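You operate a simulated robot arm through the tools that you are given. There is no shell and no other tool.

You are at the controls of a simulated two-armed robot. One attempt, no reset.

Task
Pick up the carton with the largest size on its label from the shelf under the small bench with one hand, pass it to the other hand and put it on the top of the small bench. Set down upright: carton.

It is judged by the outcome, as a careful person would: the job done as asked, and still so three seconds after it is handed in. It fails if anything else is knocked over, pushed out of place, dropped, spilled or broken.

Robot
Two 7-joint arms with two-finger parallel grippers on one trunk, on a base that moves. Base frame: it is fixed to the floor where the robot stands at the start and does not move with it; the origin is under the middle of the robot, x ahead of it, y to its left, z up; the surface under the hand at the start is at about z = 0.88. Lengths are in m, angles in rad, forces in N, time in s.
The left shoulder is at the start at [0.03, 0.119, 0.76], the right one opposite. With the tool pointing down near the work surface each hand reaches from about 0.1 to 0.64 m from the robot's upright axis, wherever it stands, measured 20 degrees to its own side. Places, roughly: top of the small bench (26x86 cm) [0.46, -0.14, 0.88]. Payload 3.43 kg a hand.
The TCP of each hand is the grasp point between the finger pads, 0.03 m short of the fingertips. In the tool frame z runs along the fingers and y along their closing line. Largest opening 0.094 m; finger width 0.028, thickness 0.01; the body of the gripper, 0.05 by 0.096 m, starts 0.055 m behind the TCP.
Orientation is that of the tool frame in the base frame, as a unit quaternion [x, y, z, w]. With the fingers straight down and closing along the base's y, the tool's x points along the base's -x, its y along +y and its z along -z.

Tools
- The arms move only by the tool apply_moves. It takes "left_deltas", "right_deltas" or both (then of equal length, played together; a hand with none holds still); each is a list that holds one entry, the list of rows, each a list of 7 numbers: the shift along the tool's x, y, z in m, then the turn, a rotation vector about the tool's x, y, z in rad, then the finger opening in m, from 0 to 0.094. In form: [[[x, y, z, wx, wy, wz, hand], ...]]. A call has 1 to 20 rows; each row is the pose to reach, as a shift and turn from the pose commanded when the call began, along the tool's axes at that moment. A row lasts 0.2 s, in which the tool goes at most 0.05 m and 0.15 rad; a call with a longer step from one row to the next is refused whole, and so is a gripper value outside its range. A pose out of reach is approached as far as the arm can. The call stops where the force on the tool passes 40 N (or 10 N more than at its start, if that is more) or the arm is blocked; 0.2 s more then pass. The fingers move at their own pace (about 0.072 m/s each) and stop on an object; they squeeze with about 35 N. The grip force told is the motor's: it shows also when the fingers shut on nothing. Time passes only in rows, and 0.2 s behind the last, so rows that repeat a pose let the fingers close. It gives the time, the measured TCP pose, the force on the tool (base axes), the opening and the grip force at its end, in the units of the frame above (readings bear some noise), with the torque about the TCP (base axes, N m) and any sound that the robot's microphone picked up.
- Cameras (640 x 400 px; columns grow to the right, rows downward): "scene" is now at [0.0414, -0.0052, 1.4636]; the picture's right is [-0.18, -0.98, 0.00], its down [-0.82, 0.15, -0.56] and it looks along [0.55, -0.10, -0.83] (base axes); focal length 283 px, centre (320, 200). "left" rides on the left gripper at [0.076, -0.014, -0.102] in its tool frame; the picture's right is [0.18, 0.98, 0.00], its down [-0.75, 0.14, -0.64] and it looks along [-0.63, 0.12, 0.77] (tool axes); focal length 243 px, centre (320, 200). "right" rides on the right gripper at [0.076, 0.014, -0.102] in its tool frame; the picture's right is [-0.18, 0.98, 0.00], its down [-0.75, -0.14, -0.64] and it looks along [-0.63, -0.12, 0.77] (tool axes); focal length 243 px, centre (320, 200). There is no depth. A picture from a camera that has moved, and an enlarged one, comes with that camera's place and axes in the base frame and with its lens. The place of the scene camera against the robot may be out by one fixed shift of up to 0.012 m in any direction.
- capture(camera): a new picture of that camera. It takes no simulated time.
- slide_trunk(by): moves the trunk up (or, below 0, down) by that many m; the arms and the scene camera ride with it, the base frame stays. It gives what a move gives, with no picture.
- steer(legs): drives the robot by 1 to 6 legs, each [ahead, turn to the left] in m and rad, along the robot's own axes; the way and the turn of a leg run together, so that a leg with both is an arc; at most 1.5 m and 3.142 rad a leg. The arms and the cameras ride along, it lands a little off, and it stops where it bumps. It gives what a move gives.
- turn_head(pan, tilt): turns the head with the scene camera to pan (to the left, within 2.496 rad either way) and tilt (down, from -0.506 to 1.204), counted from straight ahead of the robot. It gives what a move gives.
- enlarge(camera, box): a new picture of the part [left, top, right, bottom] of that camera's present view, enlarged. It takes no simulated time.
- job_done(): hands the job in; it is judged then, once.

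Nothing tells you exact positions but the pictures and the camera data. Unless the task says otherwise, let go and move clear before handing in.

The tools are called after "Emit:" as name(argument=value, ...) on one line, values as JSON. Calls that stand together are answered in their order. apply_moves: Moves the arms, as the interface text tells. Its arguments: {"type":"object","properties":{"left_deltas":{"type":"array","items":{"type":"array","items":{"type":"array","items":{"type":"number"}}}},"right_deltas":{"type":"array","items":{"type":"array","items":{"type":"array","items":{"type":"number"}}}}},"required":[]} The other tools are called the same way: slide_trunk (by) moves the trunk up or down; steer (legs) drives the base; turn_head (pan, tilt) turns the head that bears the scene camera; capture (camera) takes a picture; enlarge (camera, box) takes an enlarged picture of a part of a camera's view; job_done () hands the job in.

At the start:

```text
time_s: 0.0
left_eef_pos: [0.4164, 0.1028, 1.0919]
left_tcp_rot: [0.0, 1.0, 0.0, 0.0]
left_contact_force: [0.5, 0.4, 0.4]
left_wrist_torque: [0.01, 0.0, 0.0]
left_opening: 0.0939
left_grip_force: 0.0
right_eef_pos: [0.3759, -0.2079, 1.0929]
right_tcp_rot: [0.0, 1.0, 0.0, -0.001]
right_contact_force: [-0.3, 0.0, 0.0]
right_wrist_torque: [0.02, -0.01, -0.01]
right_opening: 0.094
right_grip_force: 0.0
trunk travel left (down, up): [-0.025, 0.385]
robot x, y, heading: [-0.002, -0.0034, -0.002]
head pan, tilt (commanded): [-0.18, 0.981]
```

scene: 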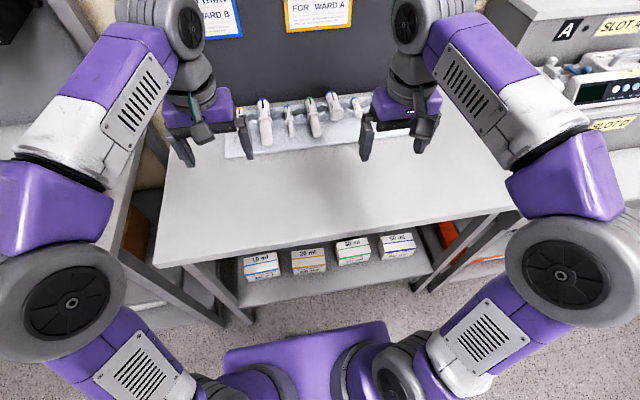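
right: 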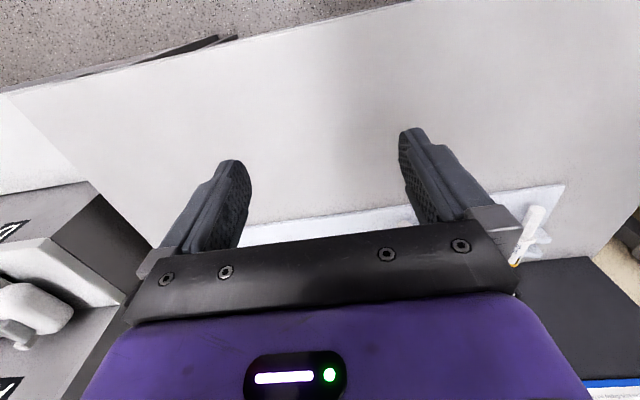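
left: 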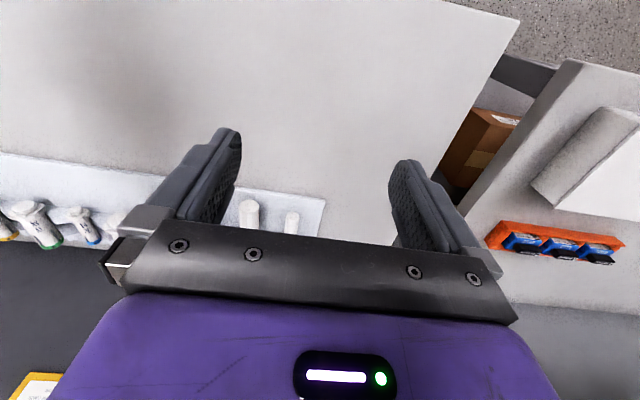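

I see a small bench in front of the robot with a tray of pipettes at its back and four cartons on a shelf below its front edge. I'll enlarge the carton labels first.

Emit:
enlarge(camera="scene", box=[220, 210, 440, 310])

Emit:
enlarge(camera="scene", box=[330, 220, 430, 280])

```text
2.91 times, centred on (330, 260) of scene
camera zoom: at [0.0414, -0.0052, 1.4636], right [-0.18, -0.98, 0.0], down [-0.82, 0.15, -0.56], along [0.55, -0.1, -0.83], focal length 823 px, centre (291, 26)
```

zoom: 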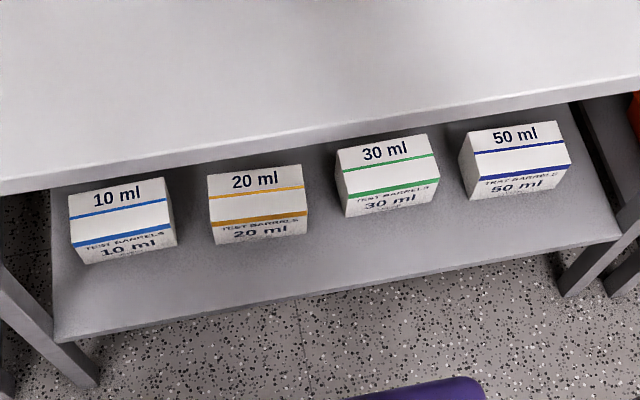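

```text
6.40 times, centred on (380, 250) of scene
camera zoom: at [0.0414, -0.0052, 1.4636], right [-0.18, -0.98, 0.0], down [-0.82, 0.15, -0.56], along [0.55, -0.1, -0.83], focal length 1811 px, centre (-64, -120)
```

zoom: 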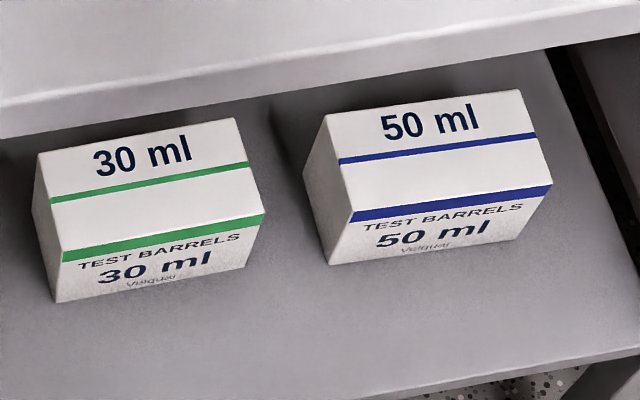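

The largest label is 50 ml, the rightmost carton (blue band). I'll raise the trunk to get parallax and so work out the shelf height and carton size.

Emit:
slide_trunk(by=0.3)

```text
time_s: 3.0
left_eef_pos: [0.4171, 0.1024, 1.3925]
left_tcp_rot: [-0.001, 1.0, 0.0, 0.0]
left_contact_force: [0.0, 0.5, 0.0]
left_wrist_torque: [0.01, 0.0, 0.04]
left_opening: 0.0943
left_grip_force: 0.0
right_eef_pos: [0.3759, -0.2082, 1.3919]
right_tcp_rot: [0.001, 1.0, 0.0, 0.0]
right_contact_force: [0.1, 0.5, 0.2]
right_wrist_torque: [0.03, 0.0, 0.0]
right_opening: 0.094
right_grip_force: 0.1
trunk travel left (down, up): [-0.325, 0.085]
robot x, y, heading: [0.0034, -0.0018, 0.001]
head pan, tilt (commanded): [-0.18, 0.981]
```

Emit:
capture(camera="scene")

Emit:
enlarge(camera="scene", box=[330, 220, 430, 280])

```text
taken
camera scene: at [0.0414, -0.0052, 1.7635], right [-0.18, -0.98, 0.0], down [-0.82, 0.15, -0.56], along [0.55, -0.1, -0.83], focal length 283 px, centre (320, 200)
```

scene: 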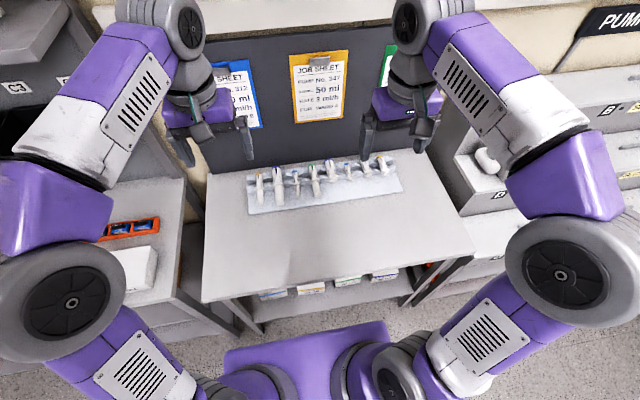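

```text
6.40 times, centred on (380, 250) of scene
camera zoom: at [0.0414, -0.0052, 1.7635], right [-0.18, -0.98, 0.0], down [-0.82, 0.15, -0.56], along [0.55, -0.1, -0.83], focal length 1811 px, centre (-64, -120)
```

zoom: 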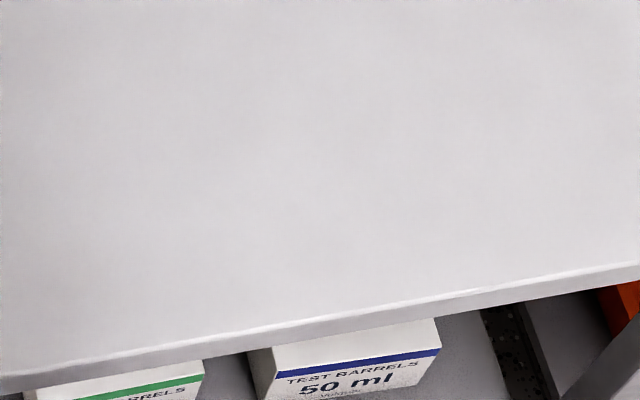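

The 50 ml carton works out at about 0.128 wide × 0.071 deep × 0.073 tall, with its top at z≈0.41 and centre near (0.474, -0.405). The shelf is at z≈0.34. I'll lower the trunk again and look around before moving the base.

Emit:
slide_trunk(by=-0.3)

Emit:
turn_head(pan=-1.0, tilt=0.7)

Emit:
capture(camera="scene")

Emit:
turn_head(pan=2.4, tilt=0.5)

Emit:
capture(camera="scene")

Emit:
turn_head(pan=-2.4, tilt=0.5)

Emit:
capture(camera="scene")

```text
time_s: 6.0
left_eef_pos: [0.4164, 0.1021, 1.0919]
left_tcp_rot: [0.0, 1.0, 0.0, 0.0]
left_contact_force: [0.1, -0.7, 0.9]
left_wrist_torque: [0.02, 0.0, -0.01]
left_opening: 0.0936
left_grip_force: 0.1
right_eef_pos: [0.3772, -0.2073, 1.0925]
right_tcp_rot: [0.0, 1.0, 0.0, 0.0]
right_contact_force: [0.8, -0.2, 0.5]
right_wrist_torque: [0.04, -0.01, -0.01]
right_opening: 0.0942
right_grip_force: 0.0
trunk travel left (down, up): [-0.025, 0.385]
robot x, y, heading: [0.0021, -0.0029, -0.0]
head pan, tilt (commanded): [-0.18, 0.981]
```

```text
time_s: 7.2
left_eef_pos: [0.4159, 0.1035, 1.0929]
left_tcp_rot: [-0.001, 1.0, 0.0, 0.0]
left_contact_force: [-0.4, -1.3, 0.4]
left_wrist_torque: [0.0, 0.01, 0.02]
left_opening: 0.094
left_grip_force: 0.1
right_eef_pos: [0.376, -0.2085, 1.0931]
right_tcp_rot: [0.0, 1.0, 0.0, -0.001]
right_contact_force: [0.3, 0.2, 0.7]
right_wrist_torque: [0.01, 0.03, -0.01]
right_opening: 0.094
right_grip_force: 0.0
trunk travel left (down, up): [-0.025, 0.385]
robot x, y, heading: [-0.0006, 0.002, -0.003]
head pan, tilt (commanded): [-1.0, 0.7]
```

```text
taken
camera scene: at [0.0177, -0.0639, 1.4856], right [-0.84, -0.54, 0.0], down [-0.35, 0.54, -0.76], along [0.41, -0.64, -0.64], focal length 283 px, centre (320, 200)
```

scene: 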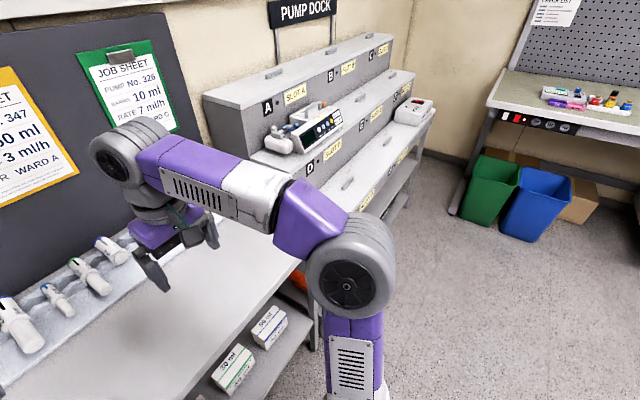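

```text
time_s: 10.0
left_eef_pos: [0.4169, 0.1013, 1.0937]
left_tcp_rot: [0.0, 1.0, 0.0, 0.0]
left_contact_force: [0.1, 0.2, 0.6]
left_wrist_torque: [0.0, 0.0, 0.01]
left_opening: 0.0941
left_grip_force: 0.1
right_eef_pos: [0.3768, -0.2084, 1.093]
right_tcp_rot: [0.0, 1.0, 0.0, 0.0]
right_contact_force: [-0.7, -0.5, 0.8]
right_wrist_torque: [-0.01, -0.01, -0.01]
right_opening: 0.0942
right_grip_force: 0.1
trunk travel left (down, up): [-0.025, 0.385]
robot x, y, heading: [0.0021, -0.0024, -0.001]
head pan, tilt (commanded): [2.4, 0.499]
```

```text
taken
camera scene: at [-0.0954, 0.069, 1.5034], right [0.68, 0.74, 0.0], down [0.35, -0.32, -0.88], along [-0.65, 0.59, -0.48], focal length 283 px, centre (320, 200)
```

scene: 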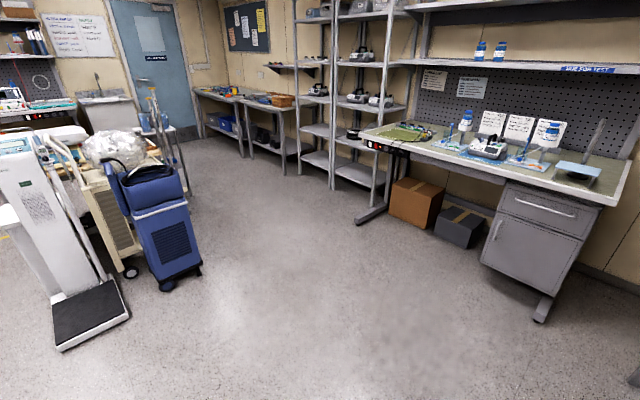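

```text
time_s: 13.8
left_eef_pos: [0.4172, 0.1025, 1.0925]
left_tcp_rot: [0.0, 1.0, 0.0, 0.0]
left_contact_force: [0.0, 0.2, 0.0]
left_wrist_torque: [0.0, 0.0, 0.0]
left_opening: 0.0941
left_grip_force: 0.1
right_eef_pos: [0.3752, -0.2068, 1.0928]
right_tcp_rot: [-0.001, 1.0, 0.0, 0.0]
right_contact_force: [0.7, 0.1, 0.7]
right_wrist_torque: [0.01, 0.01, 0.01]
right_opening: 0.0944
right_grip_force: 0.1
trunk travel left (down, up): [-0.025, 0.385]
robot x, y, heading: [0.0033, -0.0007, 0.002]
head pan, tilt (commanded): [-2.4, 0.499]
```

```text
taken
camera scene: at [-0.0954, -0.054, 1.5034], right [-0.68, 0.74, 0.0], down [0.35, 0.32, -0.88], along [-0.65, -0.59, -0.48], focal length 283 px, centre (320, 200)
```

scene: 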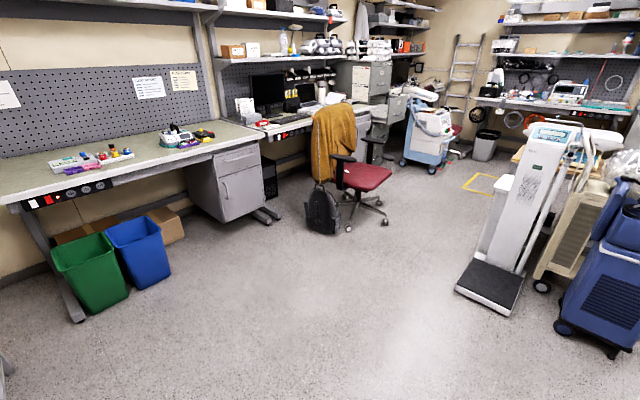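

There is plenty of open floor behind the robot. I'll back off from the bench and shift a little to the right, so the right hand can be set up low in free space before it goes under the bench.

Emit:
steer(legs=[[-0.12, 0], [0, 0.5], [-0.3, 0], [0, -0.5]])

Emit:
turn_head(pan=-0.4, tilt=0.75)

Emit:
capture(camera="scene")

```text
time_s: 19.5
left_eef_pos: [0.0351, -0.0393, 1.0918]
left_tcp_rot: [-0.002, 1.0, 0.001, 0.001]
left_contact_force: [-0.1, -0.1, -0.3]
left_wrist_torque: [0.02, 0.03, 0.0]
left_opening: 0.0936
left_grip_force: 0.1
right_eef_pos: [-0.0039, -0.3502, 1.0927]
right_tcp_rot: [-0.002, 1.0, 0.001, 0.0]
right_contact_force: [-0.2, 0.5, -0.1]
right_wrist_torque: [-0.01, -0.01, 0.0]
right_opening: 0.0939
right_grip_force: 0.1
trunk travel left (down, up): [-0.025, 0.385]
robot x, y, heading: [-0.3766, -0.1464, 0.008]
head pan, tilt (commanded): [-2.4, 0.499]
```

```text
time_s: 21.5
left_eef_pos: [0.0356, -0.0403, 1.0936]
left_tcp_rot: [-0.002, 1.0, 0.0, 0.0]
left_contact_force: [0.2, -0.5, -1.0]
left_wrist_torque: [0.0, -0.02, -0.02]
left_opening: 0.094
left_grip_force: 0.1
right_eef_pos: [-0.0043, -0.3507, 1.0922]
right_tcp_rot: [-0.003, 1.0, 0.001, 0.0]
right_contact_force: [-0.2, 1.1, 0.8]
right_wrist_torque: [-0.01, 0.03, 0.0]
right_opening: 0.0938
right_grip_force: 0.1
trunk travel left (down, up): [-0.025, 0.385]
robot x, y, heading: [-0.3793, -0.1462, 0.004]
head pan, tilt (commanded): [-0.4, 0.75]
```

```text
taken
camera scene: at [-0.3326, -0.1689, 1.4814], right [-0.39, -0.92, 0.0], down [-0.63, 0.26, -0.73], along [0.68, -0.28, -0.68], focal length 283 px, centre (320, 200)
```

scene: 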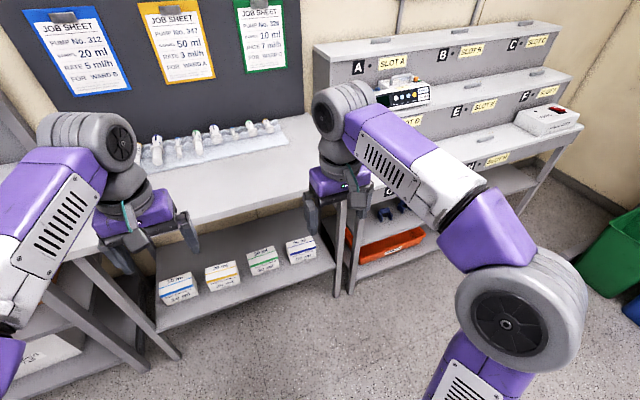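

Now the whole shelf is in view. I'll enlarge the target carton to refine its position.

Emit:
enlarge(camera="scene", box=[240, 215, 352, 285])

Emit:
enlarge(camera="scene", box=[140, 190, 380, 340])

```text
5.71 times, centred on (296, 250) of scene
camera zoom: at [-0.3326, -0.1689, 1.4814], right [-0.39, -0.92, 0.0], down [-0.63, 0.26, -0.73], along [0.68, -0.28, -0.68], focal length 1617 px, centre (457, -86)
```

zoom: 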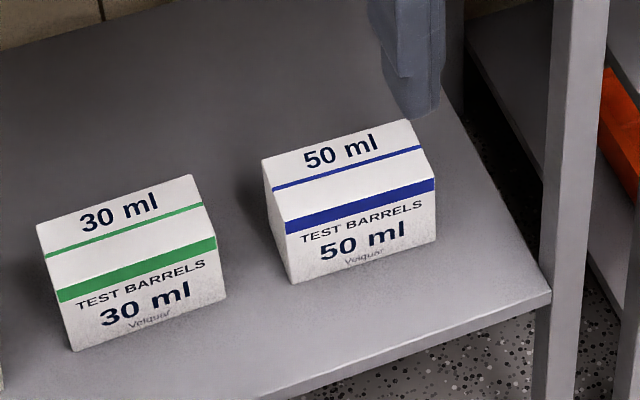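

```text
2.67 times, centred on (260, 265) of scene
camera zoom: at [-0.3326, -0.1689, 1.4814], right [-0.39, -0.92, 0.0], down [-0.63, 0.26, -0.73], along [0.68, -0.28, -0.68], focal length 755 px, centre (480, 27)
```

zoom: 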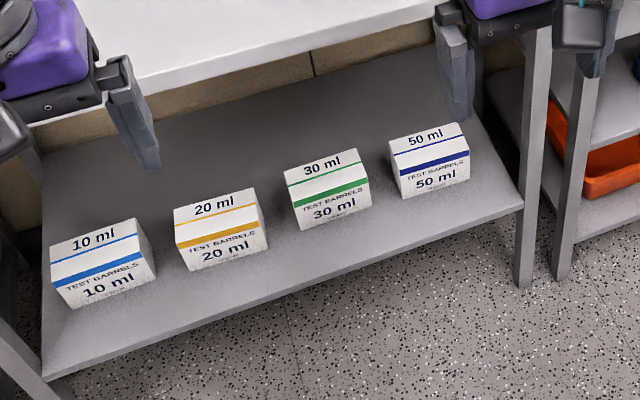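

Refined estimate: the carton centre is about (0.470, -0.405), top z≈0.42, bottom z≈0.333, and it measures roughly 0.128 (y) × 0.067 (x) × 0.087. I want a close look at the gripper shape and the bench legs before planning the wrist orientation.

Emit:
enlarge(camera="scene", box=[280, 70, 440, 170])

Emit:
enlarge(camera="scene", box=[0, 100, 224, 240])

Emit:
enlarge(camera="scene", box=[270, 140, 430, 310])

Emit:
capture(camera="right")

```text
4.00 times, centred on (360, 120) of scene
camera zoom: at [-0.3326, -0.1689, 1.4814], right [-0.39, -0.92, 0.0], down [-0.63, 0.26, -0.73], along [0.68, -0.28, -0.68], focal length 1132 px, centre (160, 520)
```

zoom: 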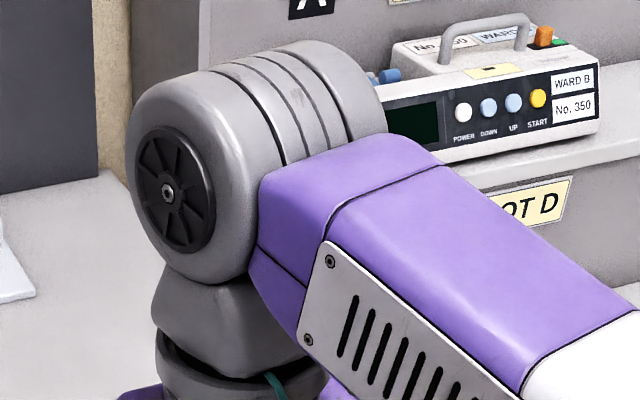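

```text
2.86 times, centred on (112, 170) of scene
camera zoom: at [-0.3326, -0.1689, 1.4814], right [-0.39, -0.92, 0.0], down [-0.63, 0.26, -0.73], along [0.68, -0.28, -0.68], focal length 809 px, centre (914, 286)
```

zoom: 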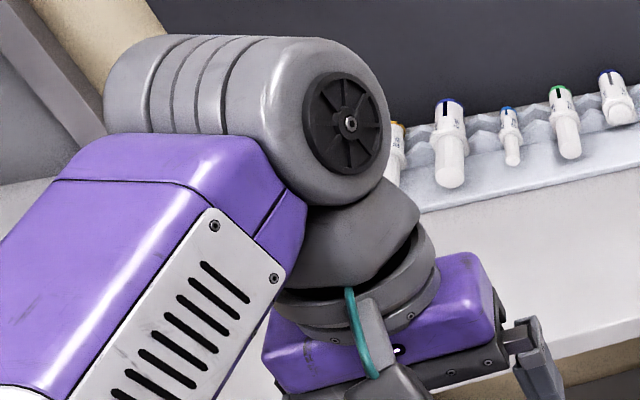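

```text
2.35 times, centred on (350, 225) of scene
camera zoom: at [-0.3326, -0.1689, 1.4814], right [-0.39, -0.92, 0.0], down [-0.63, 0.26, -0.73], along [0.68, -0.28, -0.68], focal length 666 px, centre (249, 141)
```

zoom: 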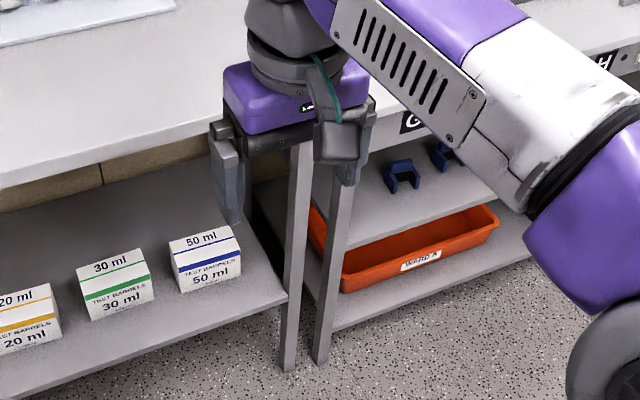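

```text
taken
camera right: at [-0.079, -0.3355, 1.1947], right [0.18, 0.98, 0.0], down [0.75, -0.14, 0.64], along [0.63, -0.12, -0.77], focal length 243 px, centre (320, 200)
```

right: 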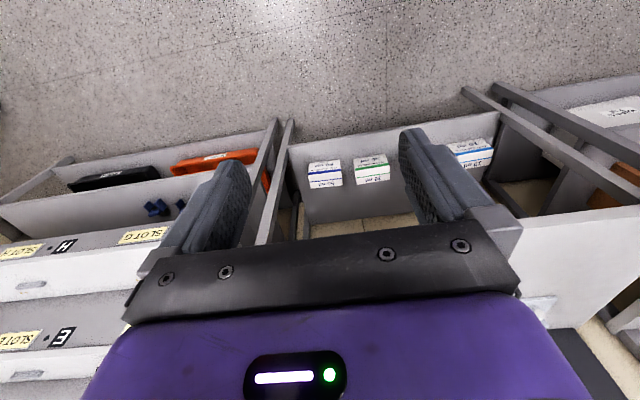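

The wrist joint sits about 0.21 m above the TCP, so a straight-down grasp across the carton's depth (along x) fits under the bench. I'll test the arm's low configuration in free space by lowering and rotating the right hand in stages.

Emit:
apply_moves(right_deltas=[[[-0.01, -0.013, 0.039, 0, 0, -0.087, 0.094], [-0.02, -0.025, 0.078, 0, 0, -0.174, 0.094], [-0.029, -0.038, 0.117, 0, 0, -0.262, 0.094], [-0.039, -0.05, 0.156, 0, 0, -0.349, 0.094], [-0.049, -0.063, 0.194, 0, 0, -0.436, 0.094], [-0.059, -0.075, 0.233, 0, 0, -0.524, 0.094], [-0.068, -0.088, 0.272, 0, 0, -0.611, 0.094], [-0.078, -0.1, 0.311, 0, 0, -0.698, 0.094], [-0.088, -0.113, 0.35, 0, 0, -0.785, 0.094]]])

Emit:
capture(camera="scene")

```text
time_s: 23.5
left_eef_pos: [0.0358, -0.0398, 1.0929]
left_tcp_rot: [-0.003, 1.0, 0.0, 0.0]
left_contact_force: [0.5, 0.0, 0.1]
left_wrist_torque: [0.04, 0.02, 0.0]
left_opening: 0.0941
left_grip_force: 0.0
right_eef_pos: [0.0849, -0.4632, 0.7414]
right_tcp_rot: [-0.385, 0.923, 0.0, 0.0]
right_contact_force: [-0.6, -0.2, 0.1]
right_wrist_torque: [0.03, -0.03, 0.0]
right_opening: 0.0939
right_grip_force: 0.1
trunk travel left (down, up): [-0.025, 0.385]
robot x, y, heading: [-0.376, -0.144, 0.009]
head pan, tilt (commanded): [-0.4, 0.75]
```

```text
taken
camera scene: at [-0.3321, -0.1692, 1.4814], right [-0.38, -0.92, 0.0], down [-0.63, 0.26, -0.73], along [0.67, -0.28, -0.68], focal length 283 px, centre (320, 200)
```

scene: 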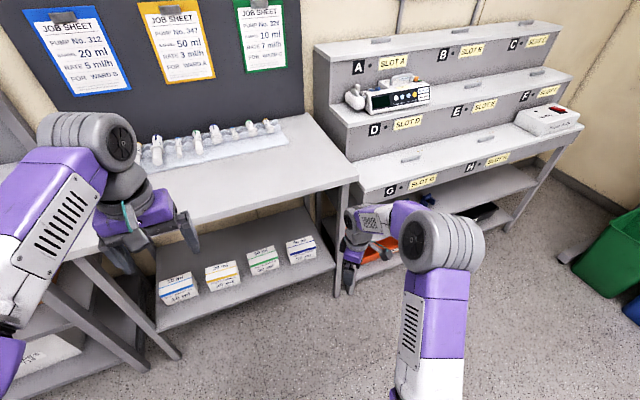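

Emit:
enlarge(camera="scene", box=[320, 180, 520, 305])

Emit:
capture(camera="right")

```text
3.20 times, centred on (420, 242) of scene
camera zoom: at [-0.3321, -0.1692, 1.4814], right [-0.38, -0.92, 0.0], down [-0.63, 0.26, -0.73], along [0.67, -0.28, -0.68], focal length 906 px, centre (0, 64)
```

zoom: 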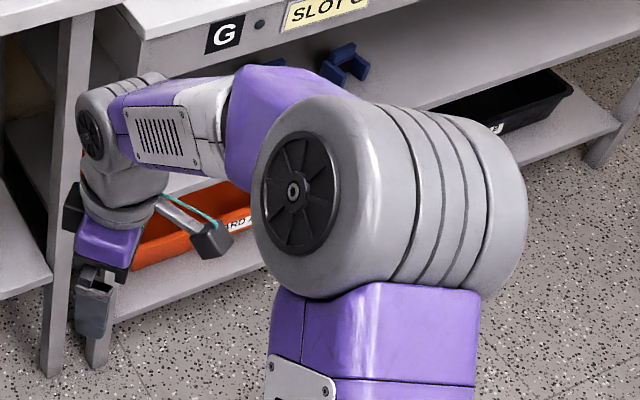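

```text
taken
camera right: at [0.0218, -0.5065, 0.8446], right [-0.57, 0.82, 0.0], down [0.63, 0.44, 0.64], along [0.53, 0.37, -0.77], focal length 243 px, centre (320, 200)
```

right: 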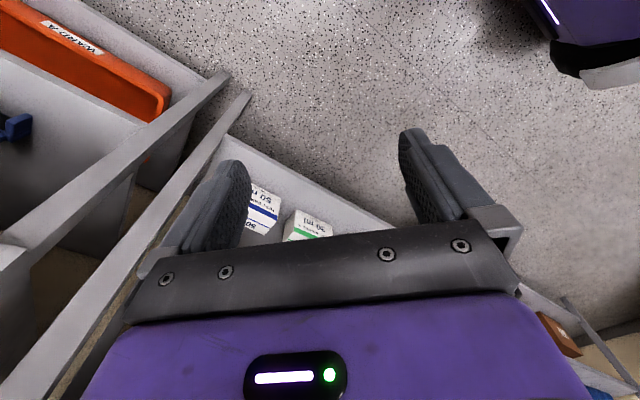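

Emit:
apply_moves(right_deltas=[[[0.002, -0.0157, 0.0384, 0, 0, -0.087, 0.094], [0.004, -0.0314, 0.077, 0, 0, -0.174, 0.094], [0.006, -0.047, 0.115, 0, 0, -0.262, 0.094], [0.008, -0.063, 0.154, 0, 0, -0.349, 0.094], [0.01, -0.0786, 0.192, 0, 0, -0.436, 0.094], [0.012, -0.094, 0.231, 0, 0, -0.524, 0.094], [0.014, -0.11, 0.269, 0, 0, -0.611, 0.094], [0.016, -0.126, 0.307, 0, 0, -0.698, 0.094], [0.0184, -0.1414, 0.346, 0, 0, -0.785, 0.094]]])

Emit:
capture(camera="scene")

Emit:
capture(camera="right")

```text
time_s: 25.5
left_eef_pos: [0.0356, -0.0408, 1.0924]
left_tcp_rot: [-0.003, 1.0, 0.0, 0.0]
left_contact_force: [0.7, 0.2, -0.6]
left_wrist_torque: [0.02, 0.0, 0.01]
left_opening: 0.0941
left_grip_force: 0.1
right_eef_pos: [0.1454, -0.561, 0.4177]
right_tcp_rot: [0.709, -0.706, 0.0, 0.001]
right_contact_force: [-0.9, 0.5, -0.2]
right_wrist_torque: [0.01, 0.0, 0.01]
right_opening: 0.0941
right_grip_force: 0.2
right hand out of reach, approached as far as the arm can: row 8, 9
trunk travel left (down, up): [-0.025, 0.385]
robot x, y, heading: [-0.3781, -0.1424, 0.004]
head pan, tilt (commanded): [-0.4, 0.75]
```

```text
taken
camera scene: at [-0.3324, -0.1689, 1.4814], right [-0.38, -0.92, 0.0], down [-0.63, 0.26, -0.73], along [0.68, -0.28, -0.68], focal length 283 px, centre (320, 200)
```

scene: 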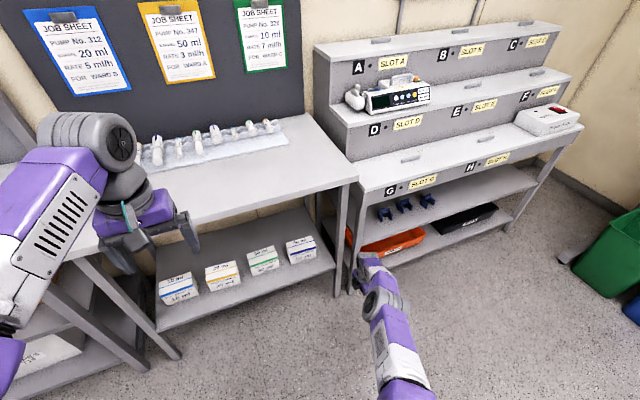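

```text
taken
camera right: at [0.133, -0.6363, 0.5187], right [-0.98, 0.18, 0.0], down [0.14, 0.75, 0.64], along [0.11, 0.63, -0.77], focal length 243 px, centre (320, 200)
```

right: 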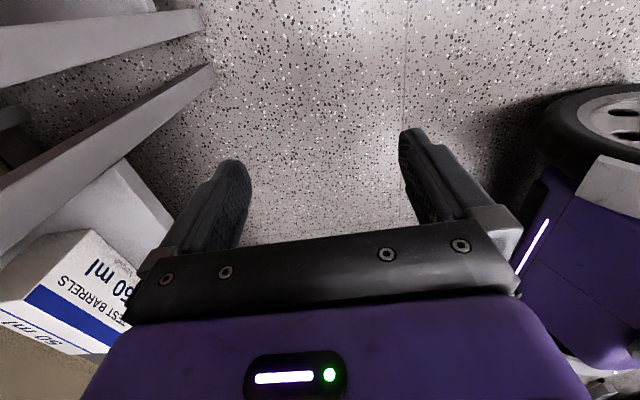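

The arm reaches its limit at a rel. distance of about 0.59 m shoulder-to-wrist, almost fully stretched. I'll check the bench slab's thickness and the legs before deciding the entry height.

Emit:
enlarge(camera="scene", box=[290, 140, 402, 210])

Emit:
enlarge(camera="scene", box=[310, 230, 438, 390])

```text
5.71 times, centred on (346, 175) of scene
camera zoom: at [-0.3324, -0.1689, 1.4814], right [-0.38, -0.92, 0.0], down [-0.63, 0.26, -0.73], along [0.68, -0.28, -0.68], focal length 1617 px, centre (171, 343)
```

zoom: 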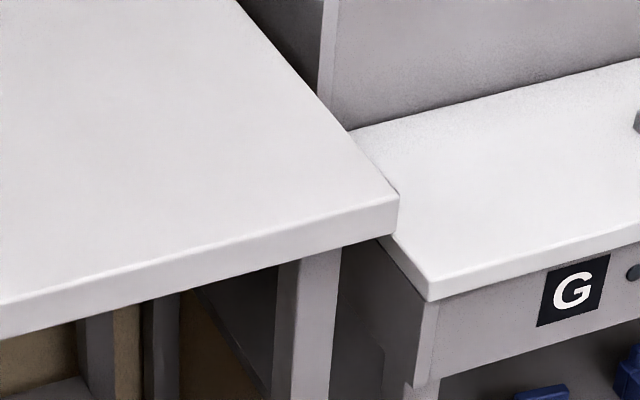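

```text
2.50 times, centred on (374, 310) of scene
camera zoom: at [-0.3324, -0.1689, 1.4814], right [-0.38, -0.92, 0.0], down [-0.63, 0.26, -0.73], along [0.68, -0.28, -0.68], focal length 708 px, centre (185, -75)
```

zoom: 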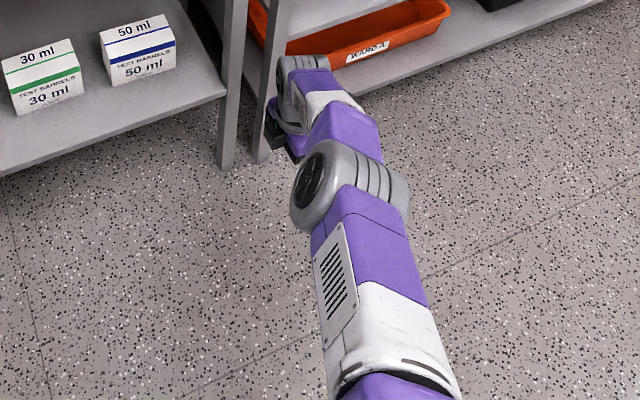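

The slab underside is at about z 0.85 and the front leg's inner face is at y≈-0.515. Now I'll lower the trunk slightly and test, still in free space, the arm pose relative to the robot that I'd use under the bench.

Emit:
slide_trunk(by=-0.02)

Emit:
apply_moves(right_deltas=[[[-0.035, 0.0, -0.015, 0, 0, 0, 0.094], [-0.07, 0.001, -0.03, 0, 0, 0, 0.094], [-0.105, 0.001, -0.045, 0, 0, 0, 0.094], [-0.14, 0.002, -0.06, 0, 0, 0, 0.094], [-0.176, 0.002, -0.075, 0, 0, 0, 0.094]]])

Emit:
capture(camera="scene")

```text
time_s: 26.1
left_eef_pos: [0.0364, -0.0385, 1.073]
left_tcp_rot: [-0.003, 1.0, -0.001, 0.001]
left_contact_force: [0.3, 0.1, -0.3]
left_wrist_torque: [0.0, 0.0, -0.03]
left_opening: 0.094
left_grip_force: 0.0
right_eef_pos: [0.1456, -0.56, 0.3979]
right_tcp_rot: [0.709, -0.706, 0.0, 0.0]
right_contact_force: [-0.3, 0.7, 0.4]
right_wrist_torque: [0.01, -0.02, 0.01]
right_opening: 0.094
right_grip_force: 0.0
trunk travel left (down, up): [-0.005, 0.405]
robot x, y, heading: [-0.3824, -0.1459, 0.004]
head pan, tilt (commanded): [-0.4, 0.75]
```

```text
time_s: 27.3
left_eef_pos: [0.0353, -0.0393, 1.0726]
left_tcp_rot: [-0.003, 1.0, -0.001, 0.0]
left_contact_force: [0.7, 0.0, -0.7]
left_wrist_torque: [-0.03, 0.05, 0.0]
left_opening: 0.0937
left_grip_force: 0.2
right_eef_pos: [0.1416, -0.3841, 0.4729]
right_tcp_rot: [0.708, -0.706, 0.001, 0.0]
right_contact_force: [-0.5, 0.0, 0.5]
right_wrist_torque: [-0.02, 0.06, 0.0]
right_opening: 0.0939
right_grip_force: 0.1
trunk travel left (down, up): [-0.005, 0.405]
robot x, y, heading: [-0.3839, -0.1457, 0.004]
head pan, tilt (commanded): [-0.4, 0.75]
```

```text
taken
camera scene: at [-0.3327, -0.1685, 1.4614], right [-0.38, -0.92, 0.0], down [-0.63, 0.26, -0.73], along [0.68, -0.28, -0.68], focal length 283 px, centre (320, 200)
```

scene: 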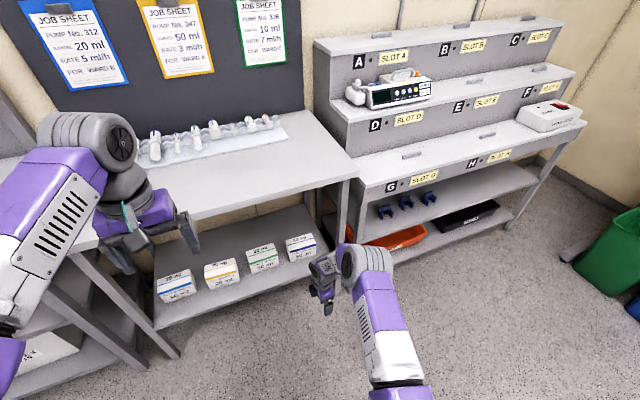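

Emit:
enlarge(camera="scene", box=[270, 210, 450, 322])

Emit:
capture(camera="left")

```text
3.56 times, centred on (360, 266) of scene
camera zoom: at [-0.3327, -0.1685, 1.4614], right [-0.38, -0.92, 0.0], down [-0.63, 0.26, -0.73], along [0.68, -0.28, -0.68], focal length 1006 px, centre (178, -35)
```

zoom: 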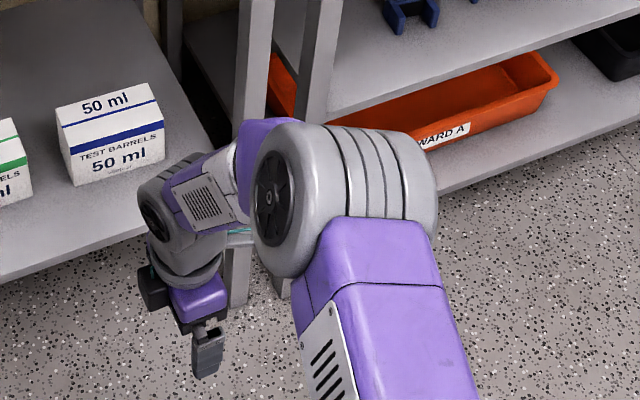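

```text
taken
camera left: at [-0.0398, -0.0549, 1.1767], right [-0.19, 0.98, 0.0], down [0.75, 0.14, 0.64], along [0.63, 0.12, -0.77], focal length 243 px, centre (320, 200)
```

left: 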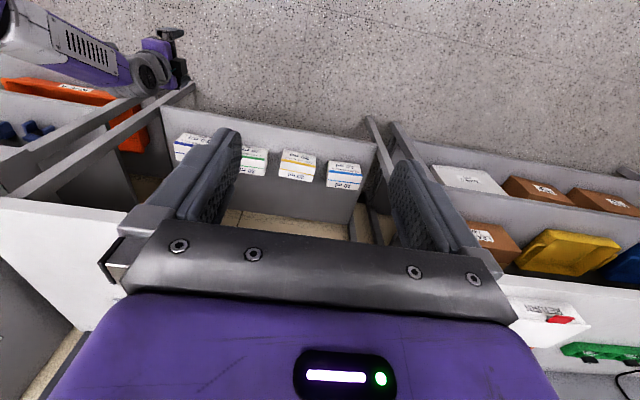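

From several views I fitted the arm: effective shoulder about (0.03, -0.12, 0.83) in the robot frame, links about 0.385 and 0.255 m. Near full extension the elbow stays low enough to clear the bench edge, so I'll stretch the hand forward here and check it.

Emit:
apply_moves(right_deltas=[[[0, -0.024, 0.0, 0, 0, 0, 0.094], [0, -0.048, 0.0, 0, 0, 0, 0.094], [0, -0.071, 0.003, 0, 0, 0, 0.094]]])

Emit:
enlarge(camera="scene", box=[240, 190, 440, 315])

Emit:
capture(camera="right")

```text
time_s: 28.1
left_eef_pos: [0.0355, -0.0395, 1.0723]
left_tcp_rot: [-0.003, 1.0, -0.001, -0.001]
left_contact_force: [-0.1, 0.5, -0.3]
left_wrist_torque: [0.02, -0.01, 0.0]
left_opening: 0.0939
left_grip_force: 0.1
right_eef_pos: [0.2129, -0.3848, 0.4684]
right_tcp_rot: [0.708, -0.706, 0.0, 0.001]
right_contact_force: [-0.5, 0.1, -0.4]
right_wrist_torque: [0.04, -0.02, -0.01]
right_opening: 0.094
right_grip_force: 0.0
trunk travel left (down, up): [-0.005, 0.405]
robot x, y, heading: [-0.3807, -0.1432, 0.002]
head pan, tilt (commanded): [-0.4, 0.75]
```

```text
3.20 times, centred on (340, 252) of scene
camera zoom: at [-0.3325, -0.1689, 1.4614], right [-0.38, -0.92, 0.0], down [-0.63, 0.26, -0.73], along [0.68, -0.28, -0.68], focal length 906 px, centre (256, 32)
```

zoom: 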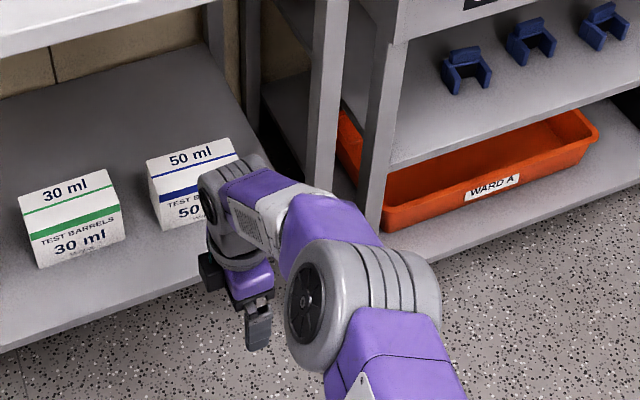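

```text
taken
camera right: at [0.2004, -0.4594, 0.5707], right [-0.98, 0.18, 0.0], down [0.14, 0.75, 0.64], along [0.12, 0.63, -0.77], focal length 243 px, centre (320, 200)
```

right: 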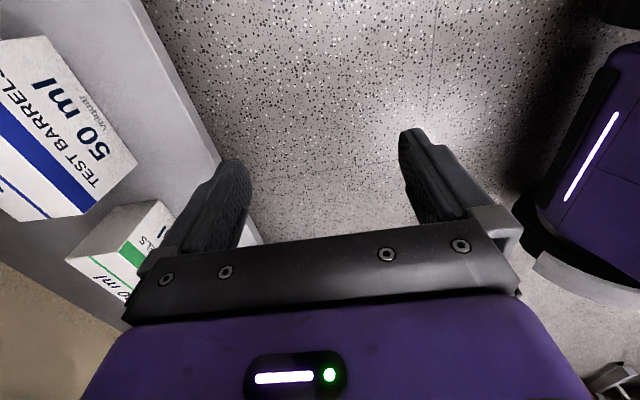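

The elbow sits low, and the wrist camera puts the carton's top nearer z≈0.405. The fingertips at z≈0.438 should clear it, so I'll drive in partway and look again.

Emit:
steer(legs=[[0.13, 0]])

Emit:
capture(camera="scene")

Emit:
capture(camera="right")

Emit:
capture(camera="left")

```text
time_s: 29.4
left_eef_pos: [0.165, -0.0388, 1.0721]
left_tcp_rot: [-0.003, 1.0, 0.0, 0.0]
left_contact_force: [0.2, 0.5, 0.8]
left_wrist_torque: [-0.01, 0.0, -0.04]
left_opening: 0.094
left_grip_force: 0.0
right_eef_pos: [0.3427, -0.3828, 0.4681]
right_tcp_rot: [0.709, -0.706, 0.0, 0.001]
right_contact_force: [-0.6, -0.1, -0.1]
right_wrist_torque: [0.0, 0.03, -0.02]
right_opening: 0.0939
right_grip_force: 0.0
trunk travel left (down, up): [-0.005, 0.405]
robot x, y, heading: [-0.2535, -0.149, 0.007]
head pan, tilt (commanded): [-0.4, 0.75]
```

```text
taken
camera scene: at [-0.2026, -0.1682, 1.4614], right [-0.38, -0.92, 0.0], down [-0.63, 0.26, -0.73], along [0.67, -0.28, -0.68], focal length 283 px, centre (320, 200)
```

scene: 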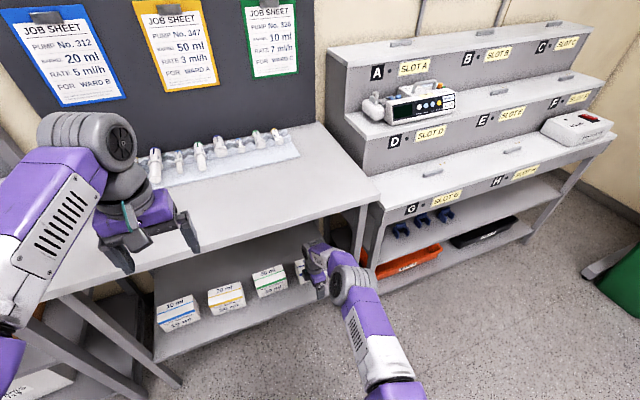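

```text
taken
camera right: at [0.33, -0.4584, 0.5704], right [-0.98, 0.18, 0.0], down [0.14, 0.75, 0.64], along [0.11, 0.63, -0.77], focal length 243 px, centre (320, 200)
```

right: 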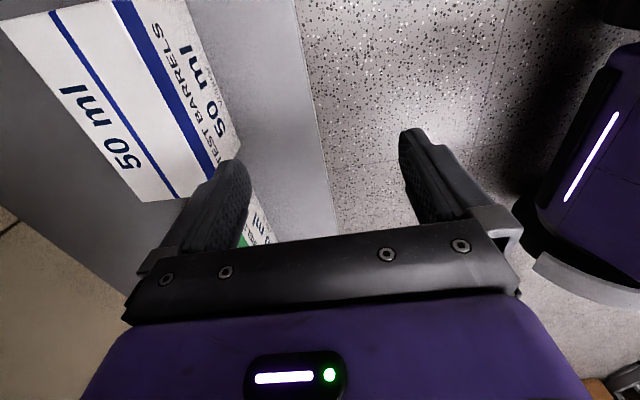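

```text
taken
camera left: at [0.09, -0.0543, 1.1765], right [-0.19, 0.98, 0.0], down [0.75, 0.15, 0.64], along [0.63, 0.12, -0.77], focal length 243 px, centre (320, 200)
```

left: 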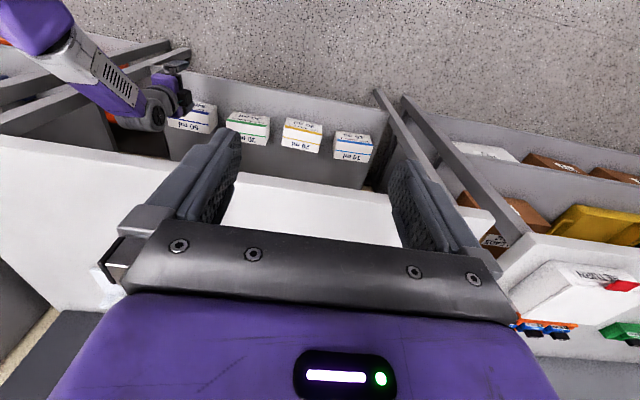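

Emit:
enlarge(camera="right", box=[0, 0, 320, 200])

Emit:
enlarge(camera="left", box=[60, 40, 260, 165])

Emit:
enlarge(camera="scene", box=[230, 190, 430, 315])

```text
2.00 times, centred on (160, 100) of right
camera zoom: at [0.33, -0.4584, 0.5704], right [-0.98, 0.18, 0.0], down [0.14, 0.75, 0.64], along [0.11, 0.63, -0.77], focal length 485 px, centre (640, 400)
```

zoom: 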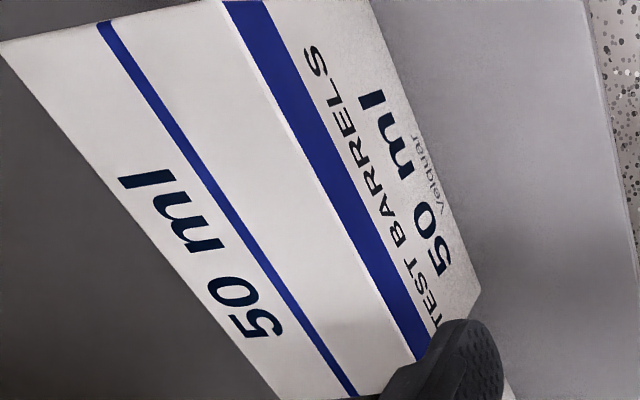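

```text
3.20 times, centred on (160, 102) of left
camera zoom: at [0.09, -0.0543, 1.1765], right [-0.19, 0.98, 0.0], down [0.75, 0.15, 0.64], along [0.63, 0.12, -0.77], focal length 776 px, centre (832, 512)
```

zoom: 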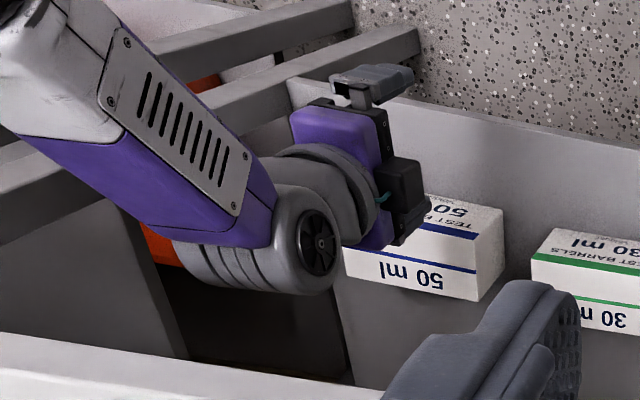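

```text
3.20 times, centred on (330, 252) of scene
camera zoom: at [-0.2026, -0.1682, 1.4614], right [-0.38, -0.92, 0.0], down [-0.63, 0.26, -0.73], along [0.67, -0.28, -0.68], focal length 906 px, centre (288, 32)
```

zoom: 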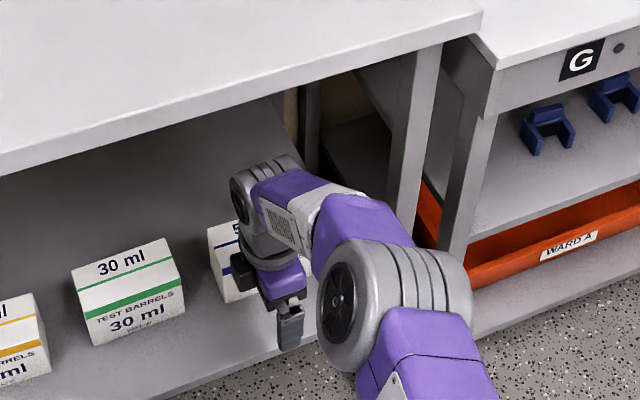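

The wrist camera now puts the carton centre at about (0.474, -0.414), yaw about -0.04 rad, top z≈0.405, with the fingertips about 3 cm above it. There is clearance on all sides, so I'll drive in the remaining 0.14 m.

Emit:
steer(legs=[[0.07, 0]])

Emit:
capture(camera="left")

Emit:
capture(camera="right")

```text
time_s: 30.4
left_eef_pos: [0.2366, -0.0391, 1.0716]
left_tcp_rot: [-0.002, 1.0, 0.0, -0.001]
left_contact_force: [-0.4, -0.3, 1.1]
left_wrist_torque: [0.0, 0.06, -0.03]
left_opening: 0.0941
left_grip_force: 0.0
right_eef_pos: [0.4138, -0.383, 0.4691]
right_tcp_rot: [0.709, -0.705, 0.0, 0.0]
right_contact_force: [0.9, -1.0, 0.4]
right_wrist_torque: [-0.05, 0.01, 0.01]
right_opening: 0.0942
right_grip_force: 0.0
trunk travel left (down, up): [-0.005, 0.405]
robot x, y, heading: [-0.178, -0.1444, 0.008]
head pan, tilt (commanded): [-0.4, 0.75]
```

```text
taken
camera left: at [0.1613, -0.0538, 1.1764], right [-0.19, 0.98, 0.0], down [0.75, 0.15, 0.64], along [0.63, 0.12, -0.77], focal length 243 px, centre (320, 200)
```

left: 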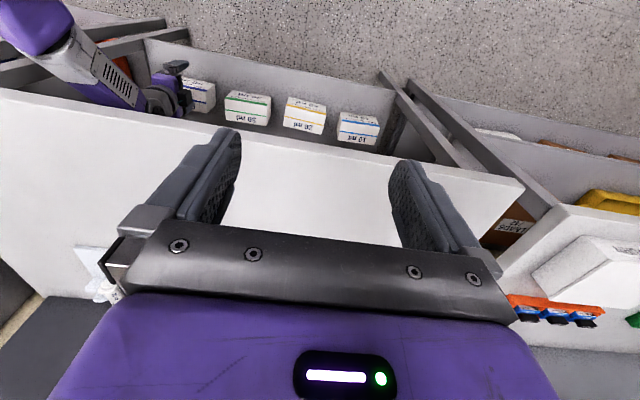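

```text
taken
camera right: at [0.4013, -0.4577, 0.5703], right [-0.98, 0.18, 0.0], down [0.14, 0.75, 0.64], along [0.11, 0.63, -0.77], focal length 243 px, centre (320, 200)
```

right: 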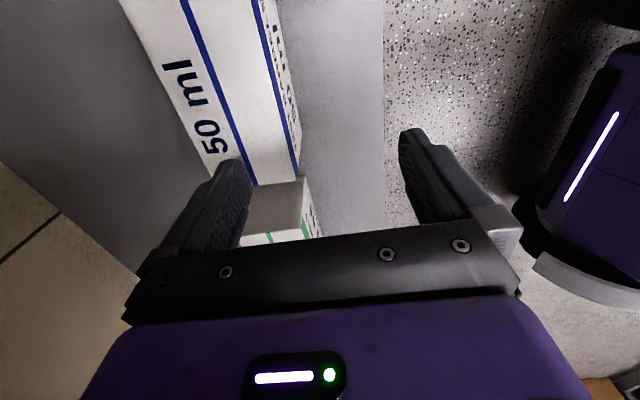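

Emit:
steer(legs=[[0.07, 0]])

Emit:
capture(camera="right")

Emit:
enlarge(camera="left", box=[0, 0, 260, 160])

Emit:
capture(camera="scene")

```text
time_s: 31.4
left_eef_pos: [0.3056, -0.038, 1.0716]
left_tcp_rot: [-0.003, 1.0, 0.0, -0.001]
left_contact_force: [-0.2, 0.0, -0.8]
left_wrist_torque: [-0.01, 0.04, -0.01]
left_opening: 0.0939
left_grip_force: 0.1
right_eef_pos: [0.4831, -0.3808, 0.4677]
right_tcp_rot: [0.709, -0.706, -0.001, 0.001]
right_contact_force: [0.2, -0.2, 0.4]
right_wrist_torque: [-0.03, 0.03, 0.04]
right_opening: 0.0941
right_grip_force: 0.1
trunk travel left (down, up): [-0.005, 0.405]
robot x, y, heading: [-0.1088, -0.1385, 0.013]
head pan, tilt (commanded): [-0.4, 0.75]
```

```text
taken
camera right: at [0.4709, -0.4567, 0.5703], right [-0.98, 0.18, 0.0], down [0.14, 0.75, 0.64], along [0.11, 0.63, -0.77], focal length 243 px, centre (320, 200)
```

right: 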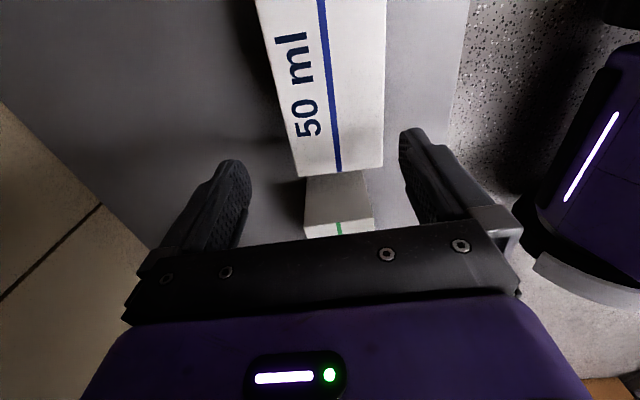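

```text
2.46 times, centred on (130, 80) of left
camera zoom: at [0.2305, -0.053, 1.1764], right [-0.19, 0.98, 0.0], down [0.75, 0.15, 0.64], along [0.63, 0.12, -0.77], focal length 597 px, centre (788, 495)
```

zoom: 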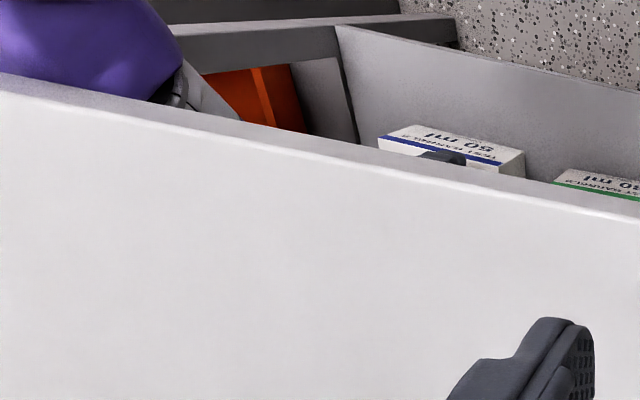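

```text
taken
camera scene: at [-0.0619, -0.1673, 1.4614], right [-0.38, -0.92, 0.0], down [-0.63, 0.26, -0.73], along [0.68, -0.28, -0.68], focal length 283 px, centre (320, 200)
```

scene: 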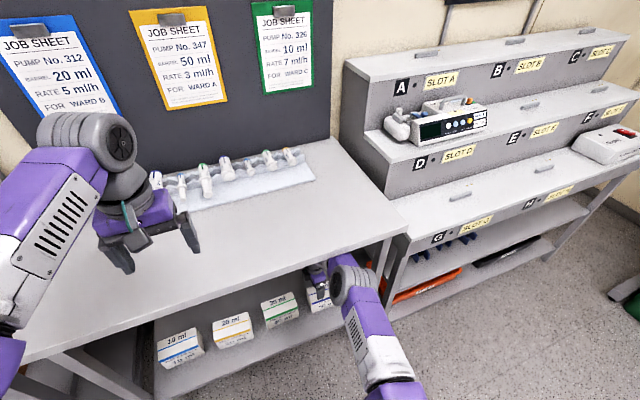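

The hand is above the carton, which lies between the open fingers in x. I'll shift right about 5 cm, align the yaw with the carton, then look again before descending.

Emit:
apply_moves(right_deltas=[[[0.017, 0.004, 0, 0, 0, 0.012, 0.094], [0.033, 0.008, 0, 0, 0, 0.024, 0.094], [0.049, 0.011, 0, 0, 0, 0.035, 0.094]]])

Emit:
capture(camera="right")

Emit:
enlarge(camera="scene", box=[250, 200, 450, 325])

```text
time_s: 32.2
left_eef_pos: [0.3061, -0.0365, 1.0718]
left_tcp_rot: [-0.003, 1.0, 0.0, 0.0]
left_contact_force: [-0.5, -0.1, -0.1]
left_wrist_torque: [0.03, -0.01, 0.03]
left_opening: 0.0943
left_grip_force: 0.1
right_eef_pos: [0.4708, -0.4317, 0.4678]
right_tcp_rot: [-0.698, 0.716, 0.0, 0.001]
right_contact_force: [0.7, -0.6, -0.7]
right_wrist_torque: [0.01, -0.01, 0.02]
right_opening: 0.094
right_grip_force: 0.1
trunk travel left (down, up): [-0.005, 0.405]
robot x, y, heading: [-0.1091, -0.1445, 0.01]
head pan, tilt (commanded): [-0.4, 0.75]
```

```text
taken
camera right: at [0.4559, -0.5056, 0.5697], right [-0.98, 0.21, 0.0], down [0.16, 0.75, 0.64], along [0.14, 0.63, -0.77], focal length 243 px, centre (320, 200)
```

right: 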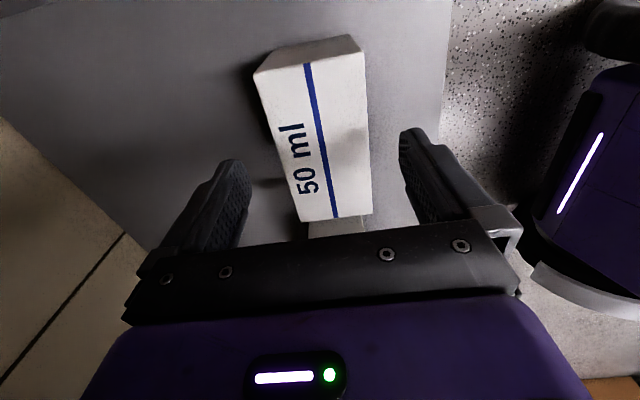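

```text
3.20 times, centred on (350, 262) of scene
camera zoom: at [-0.0628, -0.1673, 1.4614], right [-0.38, -0.92, 0.0], down [-0.63, 0.26, -0.73], along [0.68, -0.28, -0.68], focal length 906 px, centre (224, 0)
```

zoom: 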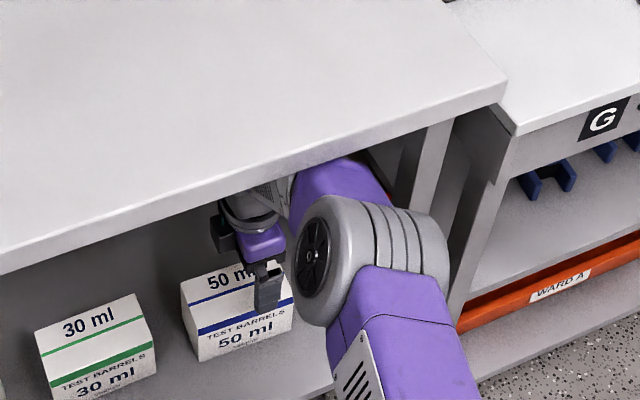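

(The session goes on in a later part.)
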